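You operate a simulated robot arm through the tools that you are given. There is no shell and no other tool. Be economical: measure what you need, move in short steps, check, and stop when the job is done.

The job below is to be done with a simulated robot arm. You get a single attempt, and the scene is never put back.

## Task
Take the purple seam roller and put it in the black lint bin.
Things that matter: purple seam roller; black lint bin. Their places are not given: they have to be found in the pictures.

Only the result counts: the job must be done as asked and must still hold three seconds after the hand-in. Knocking over, shifting, dropping, spilling or breaking anything else fails it.

## Robot
A 7-joint arm with a two-finger parallel gripper, fixed in place. Base frame: the origin is at the foot of the arm, x ahead of it, y to its left, z up; the work surface is at about z = 0. Lengths are in mm, angles in rad, forces in N, time in s.
With the tool pointing down near the work surface it reaches from about 220 to 580 mm from the base axis. Its first joint turns from -1.152 to 1.152 rad. Payload 2.5 kg.
The tool frame sits at the grasp point between the pads (the TCP): z along the fingers, y along the line on which they close. The tips reach 23 mm beyond it. The gripper opens to 94 mm. The fingers are 38 mm wide and 10 mm thick; the gripper's body (54 by 96 mm) begins 39 mm behind the TCP.
Orientation is that of the tool frame in the base frame, as a unit quaternion [w, x, y, z]. With the fingers straight down and closing along the base's y, the tool's x points along the base's -x, its y along +y and its z along -z.

## Interface
- The arm moves only by the tool step_arm. Its argument "deltas" is a list of rows, each a list of 3 entries, a list of its own where there are three numbers: the closure, from 0 (fully open) to 1 (shut), then the shift along the tool's x, y, z in units of 25 mm (1.0 is 25 mm), then the turn about the tool's z in units of 5 degrees (1.0 is 5 degrees). In form: [[jaw, [tx, ty, tz], yaw], ...]. A call has 1 to 10 rows; each row shifts and turns the commanded pose from where the row before left it, along the tool's axes as they then stand. A call with a number of a shift or a turn outside -1 to 1 is refused whole. Rows are played at 5 a second. More than 50 mm and 0.15 rad between two rows, or a gripper value outside its range, and nothing of the call is played. Where a pose cannot be reached the arm comes as near as it can. A force on the tool above 40 N (or 10 N above the force at the start of the call, whichever is more), or a blocked arm, ends the call early, and 0.2 s more pass. Each finger travels about 108 mm/s and halts on what it meets, pressing with about 21 N; the grip force reading is that of the motor and also rises with nothing between the fingers. The clock runs only during rows and for 0.2 s after the last one: add rows that do not move to give the fingers time. The reply holds the time, the measured pose of the TCP, the force on the tool along the base axes, the opening and the grip force, in the units named above and with some noise.
- Cameras (640 x 400 px; columns grow to the right, rows downward): "scene" is fixed at [144.1, -437.8, 540.4]; the picture's right is [0.50, -0.86, 0.00], its down [-0.53, -0.31, -0.79] and it looks along [0.69, 0.40, -0.61] (base axes); focal length 214 px, centre (320, 200). "wrist" rides on the gripper at [-39, 0, -44] in the tool frame; the picture's right is [0.00, -1.00, 0.00], its down [0.97, 0.00, -0.24] and it looks along [0.24, 0.00, 0.97] (tool axes); focal length 218 px, centre (320, 200).
- grab_frame(camera): a new picture of that camera. It takes no simulated time.
- pixel_to_xyz(camera, pixels): for up to 12 pixels [column, row] of the newest picture of that camera ("zoom" is the newest enlarged one), the place [x, y, z] in the base frame of the surface seen there, good to about 3 mm. It takes no simulated time.
- zoom(camera, box): a new picture of the part [left, top, right, bottom] of that camera's present view, enlarged. It takes no simulated time.
- close_job(): hands the job in; it is judged then, once.

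Work in short steps. Measure before you move; look again where a grasp or a placing could have gone wrong, and mend it. You have 60 turns and 30 pictures in all, those below and enlarged ones among them. Open the gripper and draw the arm clear of the work before you hand the job in, unless the task says otherwise; then end with one line.

The tools are called as a command line: name --argument value ..., lists and objects as JSON in quotes. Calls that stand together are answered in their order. step_arm: Moves the arm, as the interface text tells. Its arguments: {"type":"object","properties":{"deltas":{"type":"array","items":{"type":"array"}}},"required":["deltas"]} The other tools are called the same way: grab_frame (camera) takes a picture; pixel_to_xyz (camera, pixels) gives the place of the surface under pixels of a picture; zoom (camera, box) takes an enlarged picture of a part of a camera's view; close_job () hands the job in.

At the start:

```text
time_s: 0.0
tool_pos: [366.1, -165.8, 479.4]
tool_rot: [0.001, -0.001, 1.0, 0.0]
force: [0.4, -0.2, -0.4]
gripper_width: 93.9
finger_force: 0.2
```

scene: 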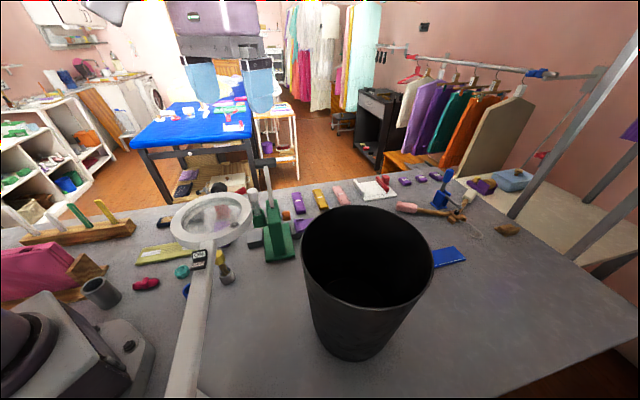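
wrist: 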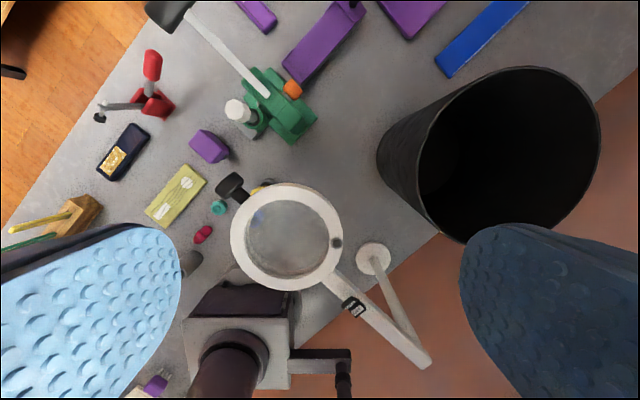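

The scene shows the black bin at about (365,280), and several purple items near (300,200) and (405,180). I'll zoom in to find the seam roller.

zoom --camera "scene" --box '[220, 150, 540, 350]'

zoom --camera "wrist" --box '[80, 0, 400, 200]'

```text
2.00 times, centred on (380, 250) of scene
```

zoom: 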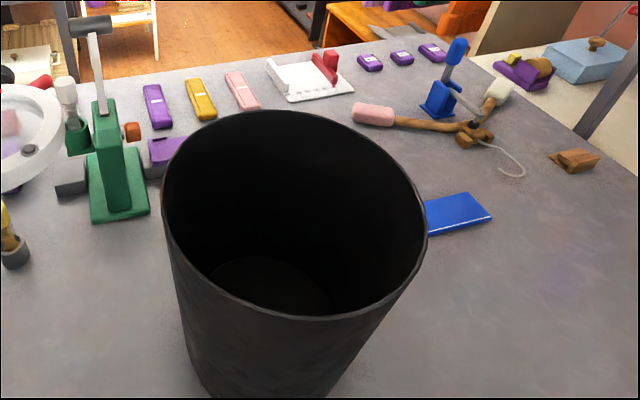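

```text
2.00 times, centred on (240, 100) of wrist
```

zoom: 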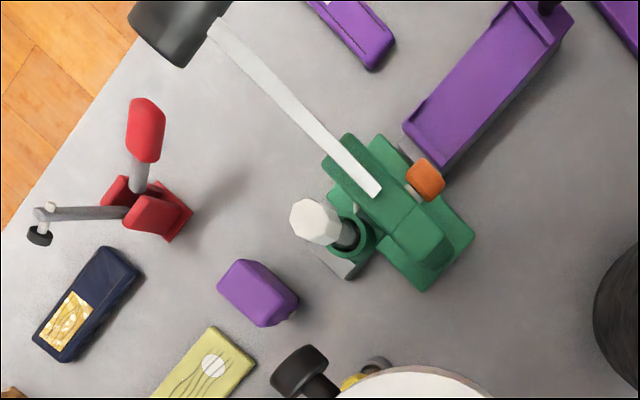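

No roller is clear yet. I'll measure the candidate objects before moving the camera forward.

grab_frame --camera "wrist"

pixel_to_xyz --camera "wrist" --pixels '[[325, 40], [350, 4], [410, 15], [258, 15], [210, 147], [155, 385], [290, 90], [485, 40], [598, 130], [380, 160], [230, 185], [490, 70]]'

pixel_to_xyz --camera "scene" --pixels '[[298, 203], [404, 180], [482, 186], [365, 207], [432, 270], [303, 240], [365, 345], [405, 207], [340, 280], [303, 228], [448, 257], [420, 180]]'

```text
25 pictures are left
```

wrist: 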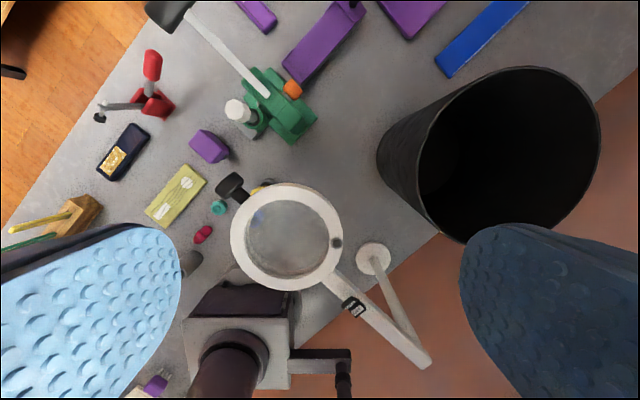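

```text
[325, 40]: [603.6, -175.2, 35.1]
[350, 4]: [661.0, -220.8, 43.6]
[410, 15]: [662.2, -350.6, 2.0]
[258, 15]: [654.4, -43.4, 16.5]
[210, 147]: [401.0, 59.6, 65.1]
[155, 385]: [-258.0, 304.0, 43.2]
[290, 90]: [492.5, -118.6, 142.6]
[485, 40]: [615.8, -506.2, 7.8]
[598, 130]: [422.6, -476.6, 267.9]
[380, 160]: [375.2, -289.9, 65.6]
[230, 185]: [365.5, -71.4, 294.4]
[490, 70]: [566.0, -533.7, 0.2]
```

```text
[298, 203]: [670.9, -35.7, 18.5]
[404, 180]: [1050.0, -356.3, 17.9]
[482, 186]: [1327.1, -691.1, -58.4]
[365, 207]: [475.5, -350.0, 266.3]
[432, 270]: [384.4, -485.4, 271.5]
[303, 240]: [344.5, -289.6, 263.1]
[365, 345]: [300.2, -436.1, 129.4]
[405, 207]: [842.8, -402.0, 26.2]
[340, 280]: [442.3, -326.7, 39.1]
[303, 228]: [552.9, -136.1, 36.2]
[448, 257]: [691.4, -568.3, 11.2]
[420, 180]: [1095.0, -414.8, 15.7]
```

The only purple item well within reach is the one at about (401,60,65), seen at wrist (210,147). I'll zoom in on it from both cameras.

zoom --camera "scene" --box '[120, 160, 320, 310]'

zoom --camera "scene" --box '[0, 200, 240, 350]'

zoom --camera "wrist" --box '[140, 100, 300, 200]'

```text
2.67 times, centred on (220, 235) of scene
```

zoom: 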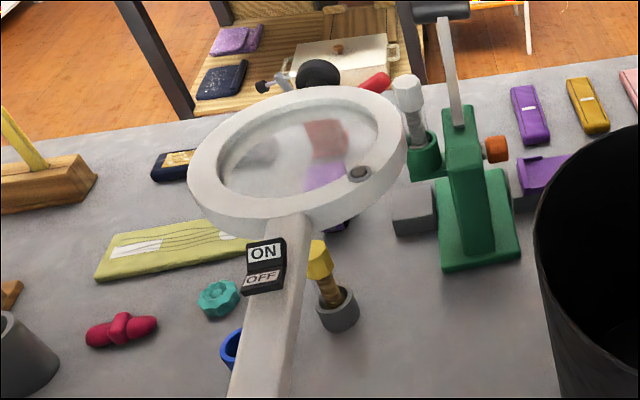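

```text
2.67 times, centred on (120, 275) of scene
```

zoom: 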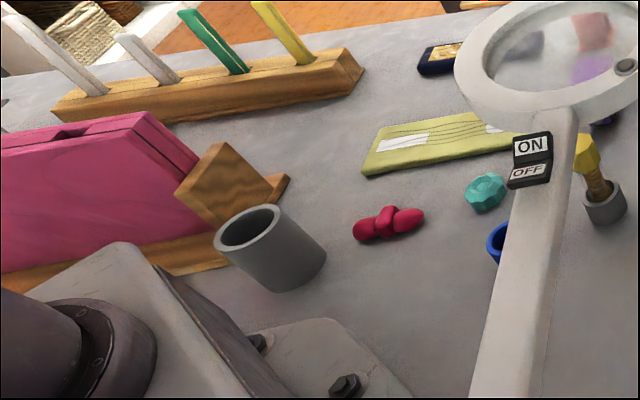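

```text
4.00 times, centred on (220, 150) of wrist
```

zoom: 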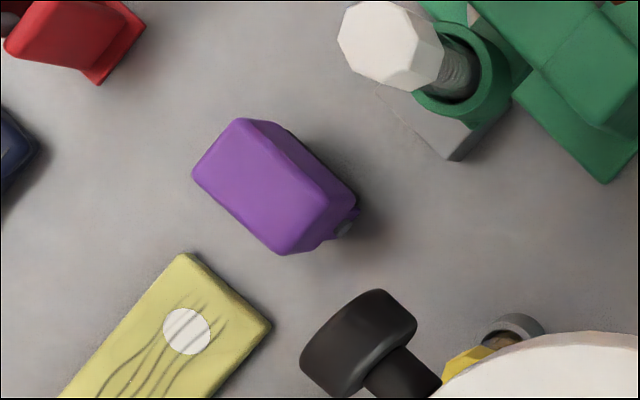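

The purple block with a grey part beneath it is the likely target. I'll measure it and the magnifier lamp beside it, including the lens height.

pixel_to_xyz --camera "zoom" --pixels '[[240, 122], [200, 172], [280, 250], [320, 200], [265, 185], [345, 228], [300, 160], [350, 330], [340, 200], [380, 60], [230, 270], [420, 200]]'

pixel_to_xyz --camera "wrist" --pixels '[[288, 187], [236, 240], [338, 242], [288, 287], [230, 180], [370, 320], [424, 358], [372, 257], [345, 387], [240, 110], [187, 262], [202, 235]]'

```text
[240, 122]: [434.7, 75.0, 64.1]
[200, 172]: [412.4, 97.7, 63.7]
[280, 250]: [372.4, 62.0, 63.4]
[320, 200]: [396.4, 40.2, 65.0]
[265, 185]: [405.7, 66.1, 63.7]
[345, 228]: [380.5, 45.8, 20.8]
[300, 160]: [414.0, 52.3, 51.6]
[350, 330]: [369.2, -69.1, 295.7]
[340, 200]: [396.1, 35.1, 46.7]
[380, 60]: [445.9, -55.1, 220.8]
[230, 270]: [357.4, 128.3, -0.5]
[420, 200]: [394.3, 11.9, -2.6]
```

```text
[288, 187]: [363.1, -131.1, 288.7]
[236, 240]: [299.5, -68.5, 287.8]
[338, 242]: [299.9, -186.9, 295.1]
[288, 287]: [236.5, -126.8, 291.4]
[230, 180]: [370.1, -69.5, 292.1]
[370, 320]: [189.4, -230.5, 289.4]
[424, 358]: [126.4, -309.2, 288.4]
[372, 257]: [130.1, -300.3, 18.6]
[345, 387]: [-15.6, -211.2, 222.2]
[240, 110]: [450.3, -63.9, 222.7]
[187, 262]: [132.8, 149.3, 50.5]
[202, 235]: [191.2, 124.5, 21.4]
```

The block top is about 50 x 32 mm at z≈64, and the lamp ring is at z≈290 over (300,-128). I'll stay high and move left to look at the block from above, with the lamp clear.

step_arm --deltas '[[0, [0, 1, 0], 0], [0, [0, 1, 0], 0], [0, [0, 1, 0], 0], [0, [0, 1, 0], 0], [0, [0, 1, 0], 0], [0, [0, 1, 0], 0], [0, [0, 1, 0], 0], [0, [0, 1, 0], 0], [0, [0, 1, 0], 0], [0, [0, 0, 0], 0]]'

grab_frame --camera "wrist"

```text
time_s: 2.2
tool_pos: [366.0, 59.7, 481.1]
tool_rot: [0.001, -0.002, 1.0, 0.0]
force: [0.1, 0.5, -0.4]
gripper_width: 94.0
finger_force: 0.1
```

```text
21 pictures are left
```

wrist: 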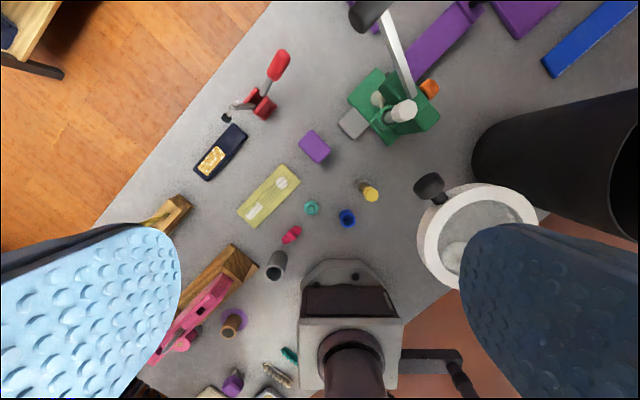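

The purple block now sits at (314,147); other purple items at (232,318) and (232,385) are behind the arm's base. I'll descend to z≈280 and zoom to identify it.

step_arm --deltas '[[0, [0, 0.4, 1], 0], [0, [0, 0.4, 1], 0], [0, [0, 0.4, 1], 0], [0, [0, 0.4, 1], 0], [0, [0, 0, 1], 0], [0, [0, 0, 1], 0], [0, [0, 0, 1], 0], [0, [0, 0, 1], 0], [0, [0, 0, 0], 0]]'

grab_frame --camera "wrist"

zoom --camera "wrist" --box '[260, 50, 480, 190]'

```text
time_s: 4.2
tool_pos: [364.9, 98.6, 280.0]
tool_rot: [0.0, 0.0, 1.0, 0.001]
force: [-0.6, 0.2, 0.0]
gripper_width: 93.9
finger_force: 0.0
```

```text
20 pictures are left
```

wrist: 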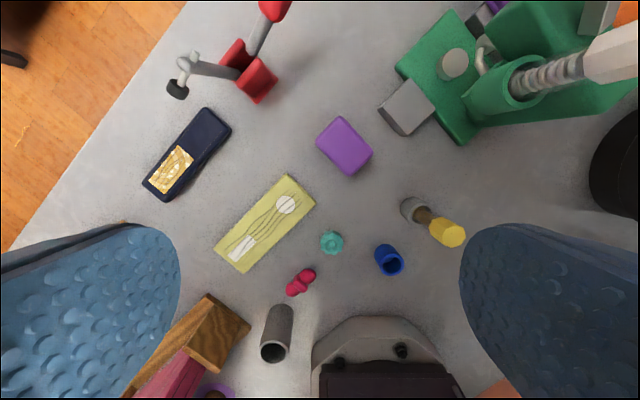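

```text
2.86 times, centred on (370, 120) of wrist
```

zoom: 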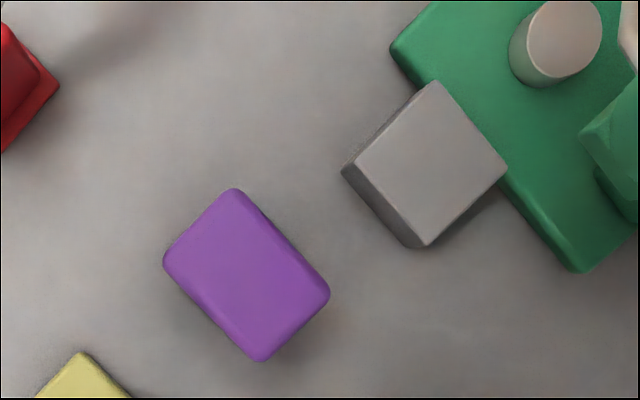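

From above it is only a purple block top. To see its side I'd move left and lower, so I'll first measure the tall items on that side.

pixel_to_xyz --camera "scene" --pixels '[[72, 205], [98, 202], [130, 225], [60, 245], [10, 205], [110, 270]]'

pixel_to_xyz --camera "wrist" --pixels '[[275, 10], [215, 335], [190, 150], [255, 60], [455, 235], [410, 110], [600, 60], [345, 147], [277, 340], [388, 260]]'

```text
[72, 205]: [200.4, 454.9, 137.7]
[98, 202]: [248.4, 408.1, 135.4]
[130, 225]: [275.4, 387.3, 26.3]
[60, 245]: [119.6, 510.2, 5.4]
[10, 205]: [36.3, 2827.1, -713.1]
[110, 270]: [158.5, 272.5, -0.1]
```

```text
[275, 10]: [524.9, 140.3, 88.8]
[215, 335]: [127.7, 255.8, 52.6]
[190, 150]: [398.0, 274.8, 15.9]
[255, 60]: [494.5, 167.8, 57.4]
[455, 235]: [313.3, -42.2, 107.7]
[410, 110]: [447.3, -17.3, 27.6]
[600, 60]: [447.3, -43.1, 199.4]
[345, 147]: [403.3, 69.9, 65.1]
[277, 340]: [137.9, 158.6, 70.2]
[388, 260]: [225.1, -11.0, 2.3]
```

The left side is clear; the red tool at (525,140) is only about 89 high. I'll move to y≈240, z≈150 for an oblique view.

step_arm --deltas '[[0, [0, 1, 0.5], 0], [0, [0, 1, 0.5], 0], [0, [0, 1, 1], 0], [0, [0, 1, 1], 0], [0, [0, 1, 1], 0], [0, [0, 0.7, 1], 0], [0, [0, 0, 0.5], 0], [0, [0, 0, 0], 0]]'

zoom --camera "wrist" --box '[400, 50, 640, 200]'

```text
time_s: 6.0
tool_pos: [364.9, 242.8, 143.6]
tool_rot: [0.001, -0.001, 1.0, 0.001]
force: [-0.7, 0.6, 0.1]
gripper_width: 94.0
finger_force: 0.2
```

```text
2.67 times, centred on (520, 125) of wrist
```

zoom: 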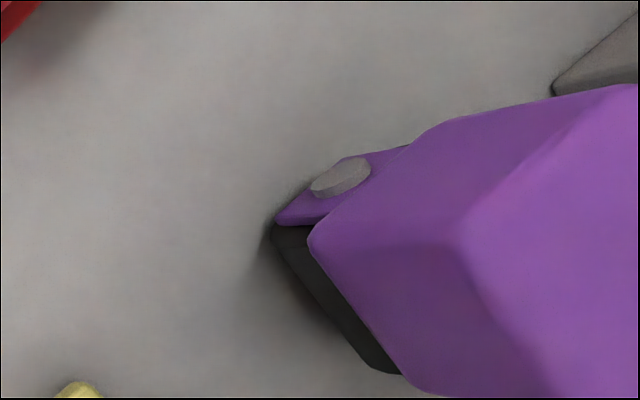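

It is confirmed: a purple housing with a black roller and axle pins. The top centre is about (404,69,64), and the short axis (32 mm) points along about (-0.7,0.7). I'll move above it at z≈144 and then turn the gripper -45° to close across the short side.

step_arm --deltas '[[0, [-0.3, -1, 0], 0], [0, [-0.3, -1, 0], 0], [0, [-0.3, -1, 0], 0], [0, [-0.3, -1, 0], 0], [0, [-0.36, -1, 0], 0], [0, [0, -1, 0], 0], [0, [0, -0.96, 0], 0], [0, [0, 0, 0], -1], [0, [0, 0, 0], -1], [0, [0, 0, 0], -1]]'

step_arm --deltas '[[0, [0, 0, 0], -1], [0, [0, 0, 0], -1], [0, [0, 0, 0], -1], [0, [0, 0, 0], -1], [0, [0, 0, 0], -1], [0, [0, 0, 0], -1], [0, [0, 0, 0], 0]]'

grab_frame --camera "wrist"

```text
time_s: 8.2
tool_pos: [404.4, 69.0, 143.7]
tool_rot: [0.001, -0.133, 0.991, 0.0]
force: [0.4, 0.2, -0.2]
gripper_width: 93.9
finger_force: 0.1
```

```text
time_s: 9.8
tool_pos: [405.4, 67.6, 141.9]
tool_rot: [0.001, -0.384, 0.923, 0.0]
force: [0.1, -0.2, 0.2]
gripper_width: 94.1
finger_force: 0.0
```

```text
17 pictures are left
```

wrist: 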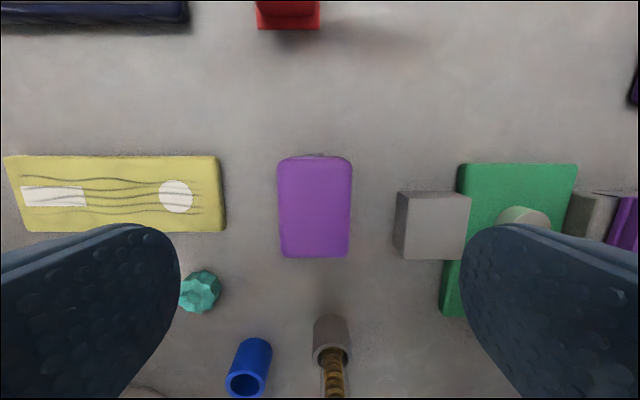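

The object is now square in the picture, from (277,157) to (352,257). I'll check its corners and the heights of the neighbours, as the fingers will come down between them.

pixel_to_xyz --camera "wrist" --pixels '[[282, 160], [348, 160], [284, 252], [346, 252], [216, 200], [202, 165], [400, 225], [440, 220], [520, 180], [205, 290], [330, 325], [255, 360]]'

pixel_to_xyz --camera "scene" --pixels '[[250, 163], [267, 174], [269, 190], [245, 195], [266, 162]]'

```text
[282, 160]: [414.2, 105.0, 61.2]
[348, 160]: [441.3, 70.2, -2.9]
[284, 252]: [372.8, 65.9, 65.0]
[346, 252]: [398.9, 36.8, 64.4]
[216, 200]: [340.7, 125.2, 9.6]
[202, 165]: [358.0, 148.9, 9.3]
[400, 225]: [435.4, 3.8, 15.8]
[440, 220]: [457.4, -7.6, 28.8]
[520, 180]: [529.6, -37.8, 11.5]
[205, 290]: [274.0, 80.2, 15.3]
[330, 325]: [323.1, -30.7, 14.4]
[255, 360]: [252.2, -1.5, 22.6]
```

```text
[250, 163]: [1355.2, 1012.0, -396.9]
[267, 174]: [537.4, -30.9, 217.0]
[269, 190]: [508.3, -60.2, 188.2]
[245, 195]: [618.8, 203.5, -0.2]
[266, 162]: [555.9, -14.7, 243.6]
```

The neighbours are all under 29 mm high, so TCP z≈54 (tips at 31) clears them. I'll descend and close.

step_arm --deltas '[[0, [-0.1, -0.05, 0.8], 0], [0, [0, 0, 0.8], 0], [0, [0, 0, 0.8], 0], [0, [0, 0, 0.7], 0], [0, [0, 0, 0.4], 0], [0, [0, 0, 0], 0]]'

step_arm --deltas '[[0.4, [0, 0, 0], 0], [0.7, [0, 0, 0], 0], [1, [0, 0, 0], 0], [1, [0, 0, 0], 0], [1, [0, 0, 0], 0]]'

```text
time_s: 11.2
tool_pos: [407.9, 68.7, 54.2]
tool_rot: [0.002, -0.384, 0.923, -0.001]
force: [0.0, 0.4, -0.4]
gripper_width: 94.0
finger_force: 0.2
```

```text
time_s: 12.4
tool_pos: [407.0, 67.2, 55.1]
tool_rot: [0.0, -0.384, 0.923, -0.001]
force: [0.5, 0.8, -0.4]
gripper_width: 43.7
finger_force: 21.2
```

The grip is holding at 43.7 mm and 21 N. I'll lift a short way and check.

step_arm --deltas '[[1, [0, 0, -0.4], 0], [1, [0, 0, -0.8], 0], [1, [0, 0, -1], 0], [1, [0, 0, -1], 0], [1, [0, 0, 0], 0]]'

grab_frame --camera "wrist"

```text
time_s: 13.6
tool_pos: [408.5, 67.9, 136.1]
tool_rot: [0.001, -0.383, 0.924, 0.0]
force: [0.1, -1.0, -0.7]
gripper_width: 43.8
finger_force: 21.3
```

```text
16 pictures are left
```

wrist: 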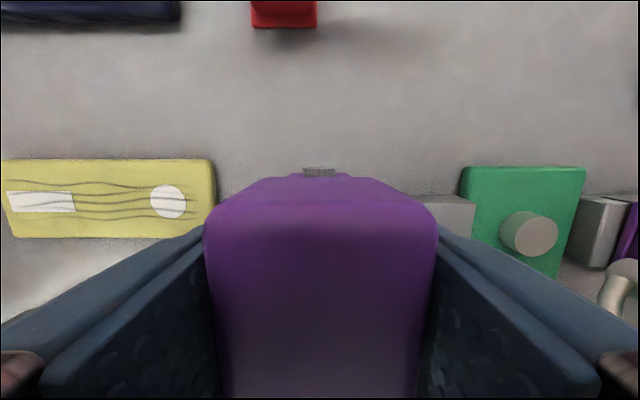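

The roller is held firmly. I'll lift it straight up to about z=430, well above the lamp (≈300), press lever (≈245) and bin rim (≈270).

step_arm --deltas '[[1, [0, 0, -1], 0], [1, [0, 0, -1], 0], [1, [0, 0, -1], 0], [1, [0, 0, -1], 0], [1, [0, 0, -1], 0], [1, [0, 0, -1], 0], [1, [0, 0, -1], 0], [1, [0, 0, -1], 0], [1, [0, 0, -1], 0], [1, [0, 0, -1], 0]]'

step_arm --deltas '[[1, [0, 0, -1], 0], [1, [0, 0, -0.8], 0], [1, [0.7, -0.7, 0], 0], [1, [0.7, -0.7, 0], 0], [1, [0.7, -0.7, 0], 0], [1, [0.7, -0.7, 0], 0], [1, [0.7, -0.7, 0], 0], [1, [0.7, -0.7, 0], 0], [1, [0.7, -0.7, 0], 0], [1, [0.7, -0.7, 0], 0]]'

grab_frame --camera "scene"

```text
time_s: 15.8
tool_pos: [405.3, 68.4, 386.9]
tool_rot: [0.001, -0.384, 0.924, 0.0]
force: [0.9, 0.7, -0.7]
gripper_width: 43.7
finger_force: 21.1
```

```text
time_s: 18.0
tool_pos: [408.0, -129.5, 430.0]
tool_rot: [0.001, -0.384, 0.923, 0.0]
force: [0.5, 0.3, -0.8]
gripper_width: 43.4
finger_force: 20.7
```

```text
15 pictures are left
```

scene: 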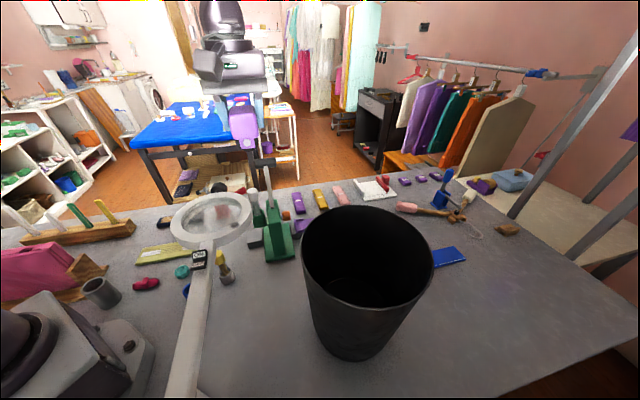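

The roller is hanging in the gripper and all is clear. I'll measure points around the bin's rim and its floor.

pixel_to_xyz --camera "scene" --pixels '[[365, 207], [302, 235], [330, 212], [400, 216], [424, 240], [433, 262], [400, 299], [365, 306], [325, 292], [305, 270], [355, 290], [365, 292]]'

```text
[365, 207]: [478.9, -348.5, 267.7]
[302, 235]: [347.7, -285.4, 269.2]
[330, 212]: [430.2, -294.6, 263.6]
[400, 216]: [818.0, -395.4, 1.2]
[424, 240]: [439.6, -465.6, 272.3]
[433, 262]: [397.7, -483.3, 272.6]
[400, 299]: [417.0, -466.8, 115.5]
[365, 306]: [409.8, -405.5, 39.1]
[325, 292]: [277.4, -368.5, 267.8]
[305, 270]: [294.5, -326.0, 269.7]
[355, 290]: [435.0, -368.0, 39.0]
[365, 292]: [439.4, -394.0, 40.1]
```

The rim fits a circle with centre (380,-384) and radius 103 at z≈268. I'll move above that centre.

step_arm --deltas '[[1, [0.888, -0.712, 0], 0], [1, [0.888, -0.712, 0], 0], [1, [0.888, -0.712, 0], 0], [1, [0.888, -0.712, 0], 0], [1, [0.888, -0.712, 0], 0], [1, [0.888, -0.712, 0], 0], [1, [0.888, -0.712, 0], 0], [1, [0.888, -0.712, 0], 0], [1, [0.888, -0.712, 0], 0], [1, [0, 0, 0], 0]]'

grab_frame --camera "scene"

grab_frame --camera "wrist"

```text
time_s: 20.2
tool_pos: [375.1, -377.3, 426.3]
tool_rot: [0.001, -0.384, 0.923, 0.001]
force: [0.1, -1.0, -0.8]
gripper_width: 43.8
finger_force: 20.9
out of reach, approached as far as the arm can: row 9
```

```text
14 pictures are left
```

scene: 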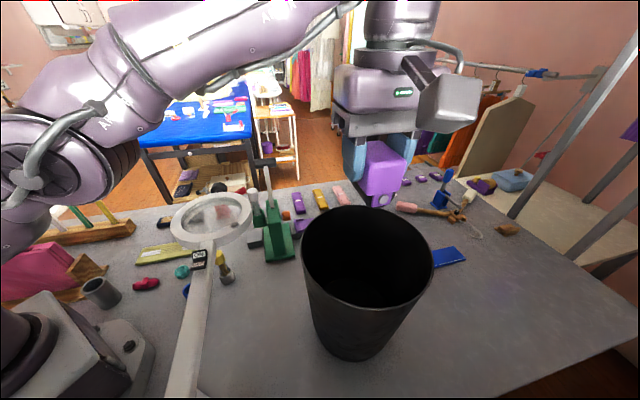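

```text
13 pictures are left
```

wrist: 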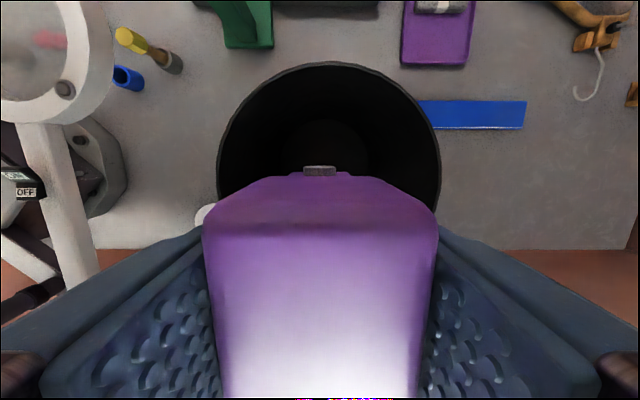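

The roller is over the bin with small offsets. But another purple object with a grey part shows at wrist (437,30), so I'll check it before letting go.

zoom --camera "wrist" --box '[340, 0, 560, 140]'

pixel_to_xyz --camera "wrist" --pixels '[[437, 45], [440, 6], [320, 65], [225, 150], [432, 150], [325, 140]]'

```text
2.86 times, centred on (450, 70) of wrist
```

zoom: 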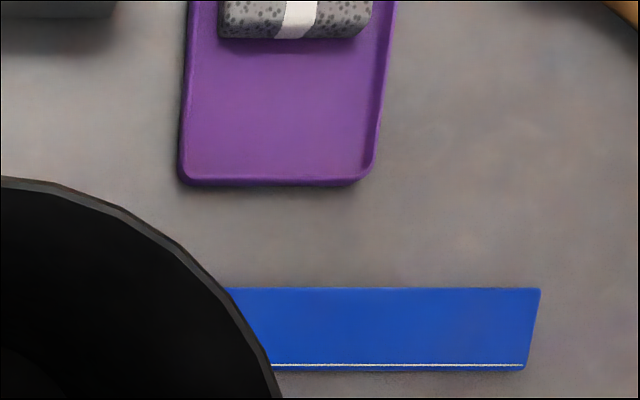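

```text
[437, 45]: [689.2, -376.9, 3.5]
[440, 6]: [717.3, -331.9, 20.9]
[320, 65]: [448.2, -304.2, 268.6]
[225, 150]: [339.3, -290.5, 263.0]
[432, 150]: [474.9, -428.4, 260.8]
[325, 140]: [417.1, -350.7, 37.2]
```

That is only a tray with a stone on it, so the held roller is the right item. I'll descend into the bin: first to z≈325, then check the position.

step_arm --deltas '[[1, [0, 0, 0.8], 0], [1, [0, 0, 1], 0], [1, [0, 0, 1], 0], [1, [0, 0, 1], 0], [1, [0, 0, 0], 0]]'

grab_frame --camera "scene"

```text
time_s: 21.4
tool_pos: [374.3, -376.4, 331.5]
tool_rot: [0.001, -0.383, 0.924, 0.001]
force: [0.3, 0.5, -0.9]
gripper_width: 43.7
finger_force: 21.5
```

```text
11 pictures are left
```

scene: 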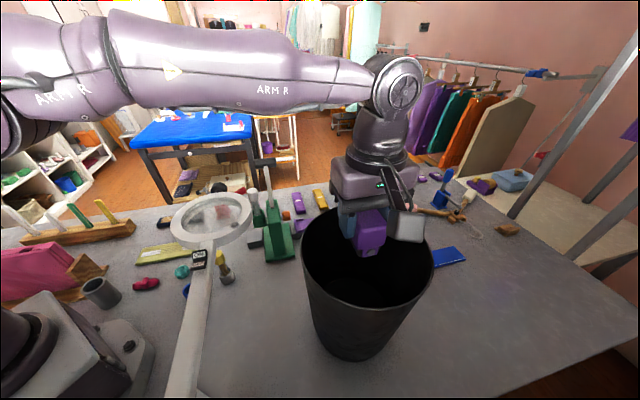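

A grey box on the hand hangs near the rim at (410,225). I'll measure how far it sticks out before going lower.

zoom --camera "scene" --box '[290, 140, 450, 260]'

pixel_to_xyz --camera "scene" --pixels '[[424, 225], [410, 240], [398, 215], [422, 213], [400, 180], [370, 250], [348, 225], [340, 205], [398, 241], [385, 175]]'

```text
3.33 times, centred on (370, 200) of scene
```

zoom: 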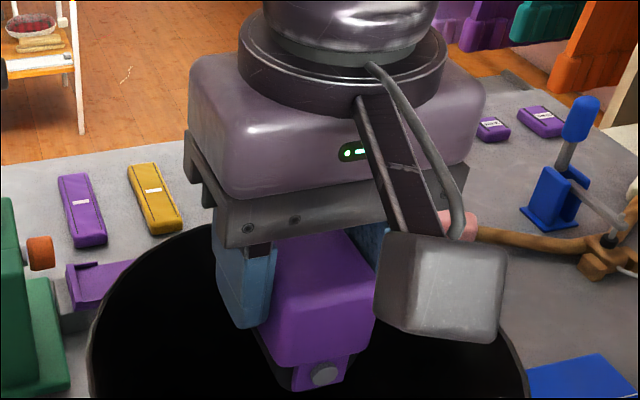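

```text
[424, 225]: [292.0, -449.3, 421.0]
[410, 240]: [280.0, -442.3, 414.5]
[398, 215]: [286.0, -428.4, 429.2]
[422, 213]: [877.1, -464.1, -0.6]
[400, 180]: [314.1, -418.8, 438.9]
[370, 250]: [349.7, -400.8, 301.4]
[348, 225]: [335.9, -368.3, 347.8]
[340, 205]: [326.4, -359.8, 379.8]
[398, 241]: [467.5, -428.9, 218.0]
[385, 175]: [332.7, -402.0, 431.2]
```

The box's bottom is about 75 mm above the TCP and out at rim radius, so the TCP must stay above about 215. I'll centre slightly and stop at z≈230.

step_arm --deltas '[[1, [0.1, -0.35, 0.5], 0], [1, [0, 0, 0.9], 0], [1, [0, 0, 0.9], 0], [1, [0, 0, 0.9], 0], [1, [0, 0, 0.8], 0], [1, [0, 0, 0], 0]]'

grab_frame --camera "scene"

```text
time_s: 22.8
tool_pos: [379.2, -384.2, 230.4]
tool_rot: [0.001, -0.383, 0.924, 0.0]
force: [0.1, 0.5, -0.9]
gripper_width: 43.5
finger_force: 21.6
```

```text
9 pictures are left
```

scene: 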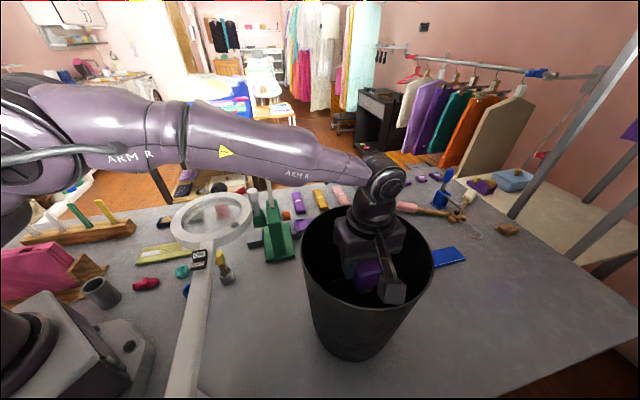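

The roller is inside the bin, centred, with no contact force. I'll open the gripper and wait for it to fall.

step_arm --deltas '[[0.4, [0, 0, 0], 0], [0.2, [0, 0, 0], 0], [0.2, [0, 0, 0], 0], [0.2, [0, 0, 0], 0]]'

step_arm --deltas '[[0.2, [0, 0, -0.7], 0], [0.2, [0, 0, -1], 0], [0.2, [0, 0, -1], 0], [0.2, [0, 0, -1], 0], [0.2, [0, 0, -1], 0], [0.2, [0, 0, -1], 0], [0.2, [0, 0, -1], 0], [0.2, [0, 0, -0.7], 0], [0.2, [-0.7, 0.7, 0], 0], [0.2, [-0.7, 0.7, 0], 0]]'

step_arm --deltas '[[0, [-0.7, 0.7, 0], 0], [0, [-0.7, 0.7, 0], 0], [0, [-0.7, 0.7, 0], 0], [0, [-0.7, 0.7, 0], 0], [0, [-0.7, 0.7, 0], 0], [0, [-0.7, 0.7, 0], 0], [0, [0, 0, 0], 0]]'

grab_frame --camera "scene"

zoom --camera "scene" --box '[290, 200, 450, 320]'

```text
time_s: 23.8
tool_pos: [378.0, -384.7, 231.1]
tool_rot: [0.001, -0.384, 0.923, 0.001]
force: [0.9, 0.1, 0.3]
gripper_width: 75.1
finger_force: 0.0
```

```text
time_s: 26.0
tool_pos: [371.7, -338.4, 414.7]
tool_rot: [0.001, -0.384, 0.924, 0.0]
force: [0.3, -0.2, -0.2]
gripper_width: 75.3
finger_force: 0.1
out of reach, approached as far as the arm can: row 8
```

```text
time_s: 27.6
tool_pos: [372.3, -189.9, 414.2]
tool_rot: [0.001, -0.384, 0.924, 0.001]
force: [-0.5, -0.7, -0.4]
gripper_width: 94.0
finger_force: 0.1
```

```text
8 pictures are left
```

scene: 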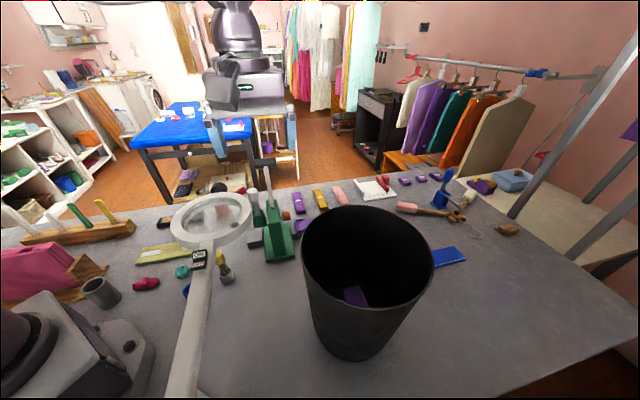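

```text
3.33 times, centred on (370, 260) of scene
```

zoom: 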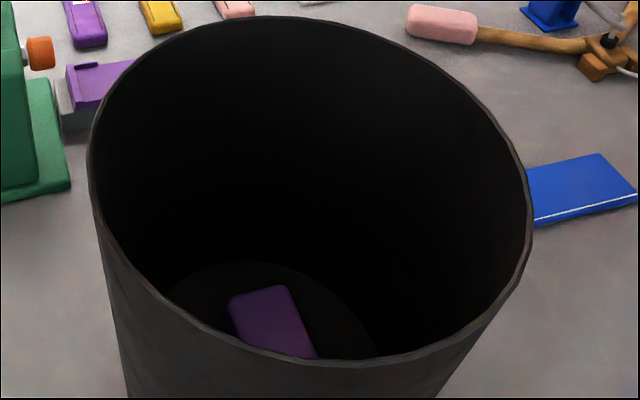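

The purple roller lies on the bin's floor at scene (355,297). The bin hasn't moved, the arm is clear and the gripper is open, so I'm handing in.

close_job

```text
The job is handed in.
```

The purple seam roller is in the black lint bin; in the last picture nothing else had moved, and I handed the job in with the gripper open and the arm clear.
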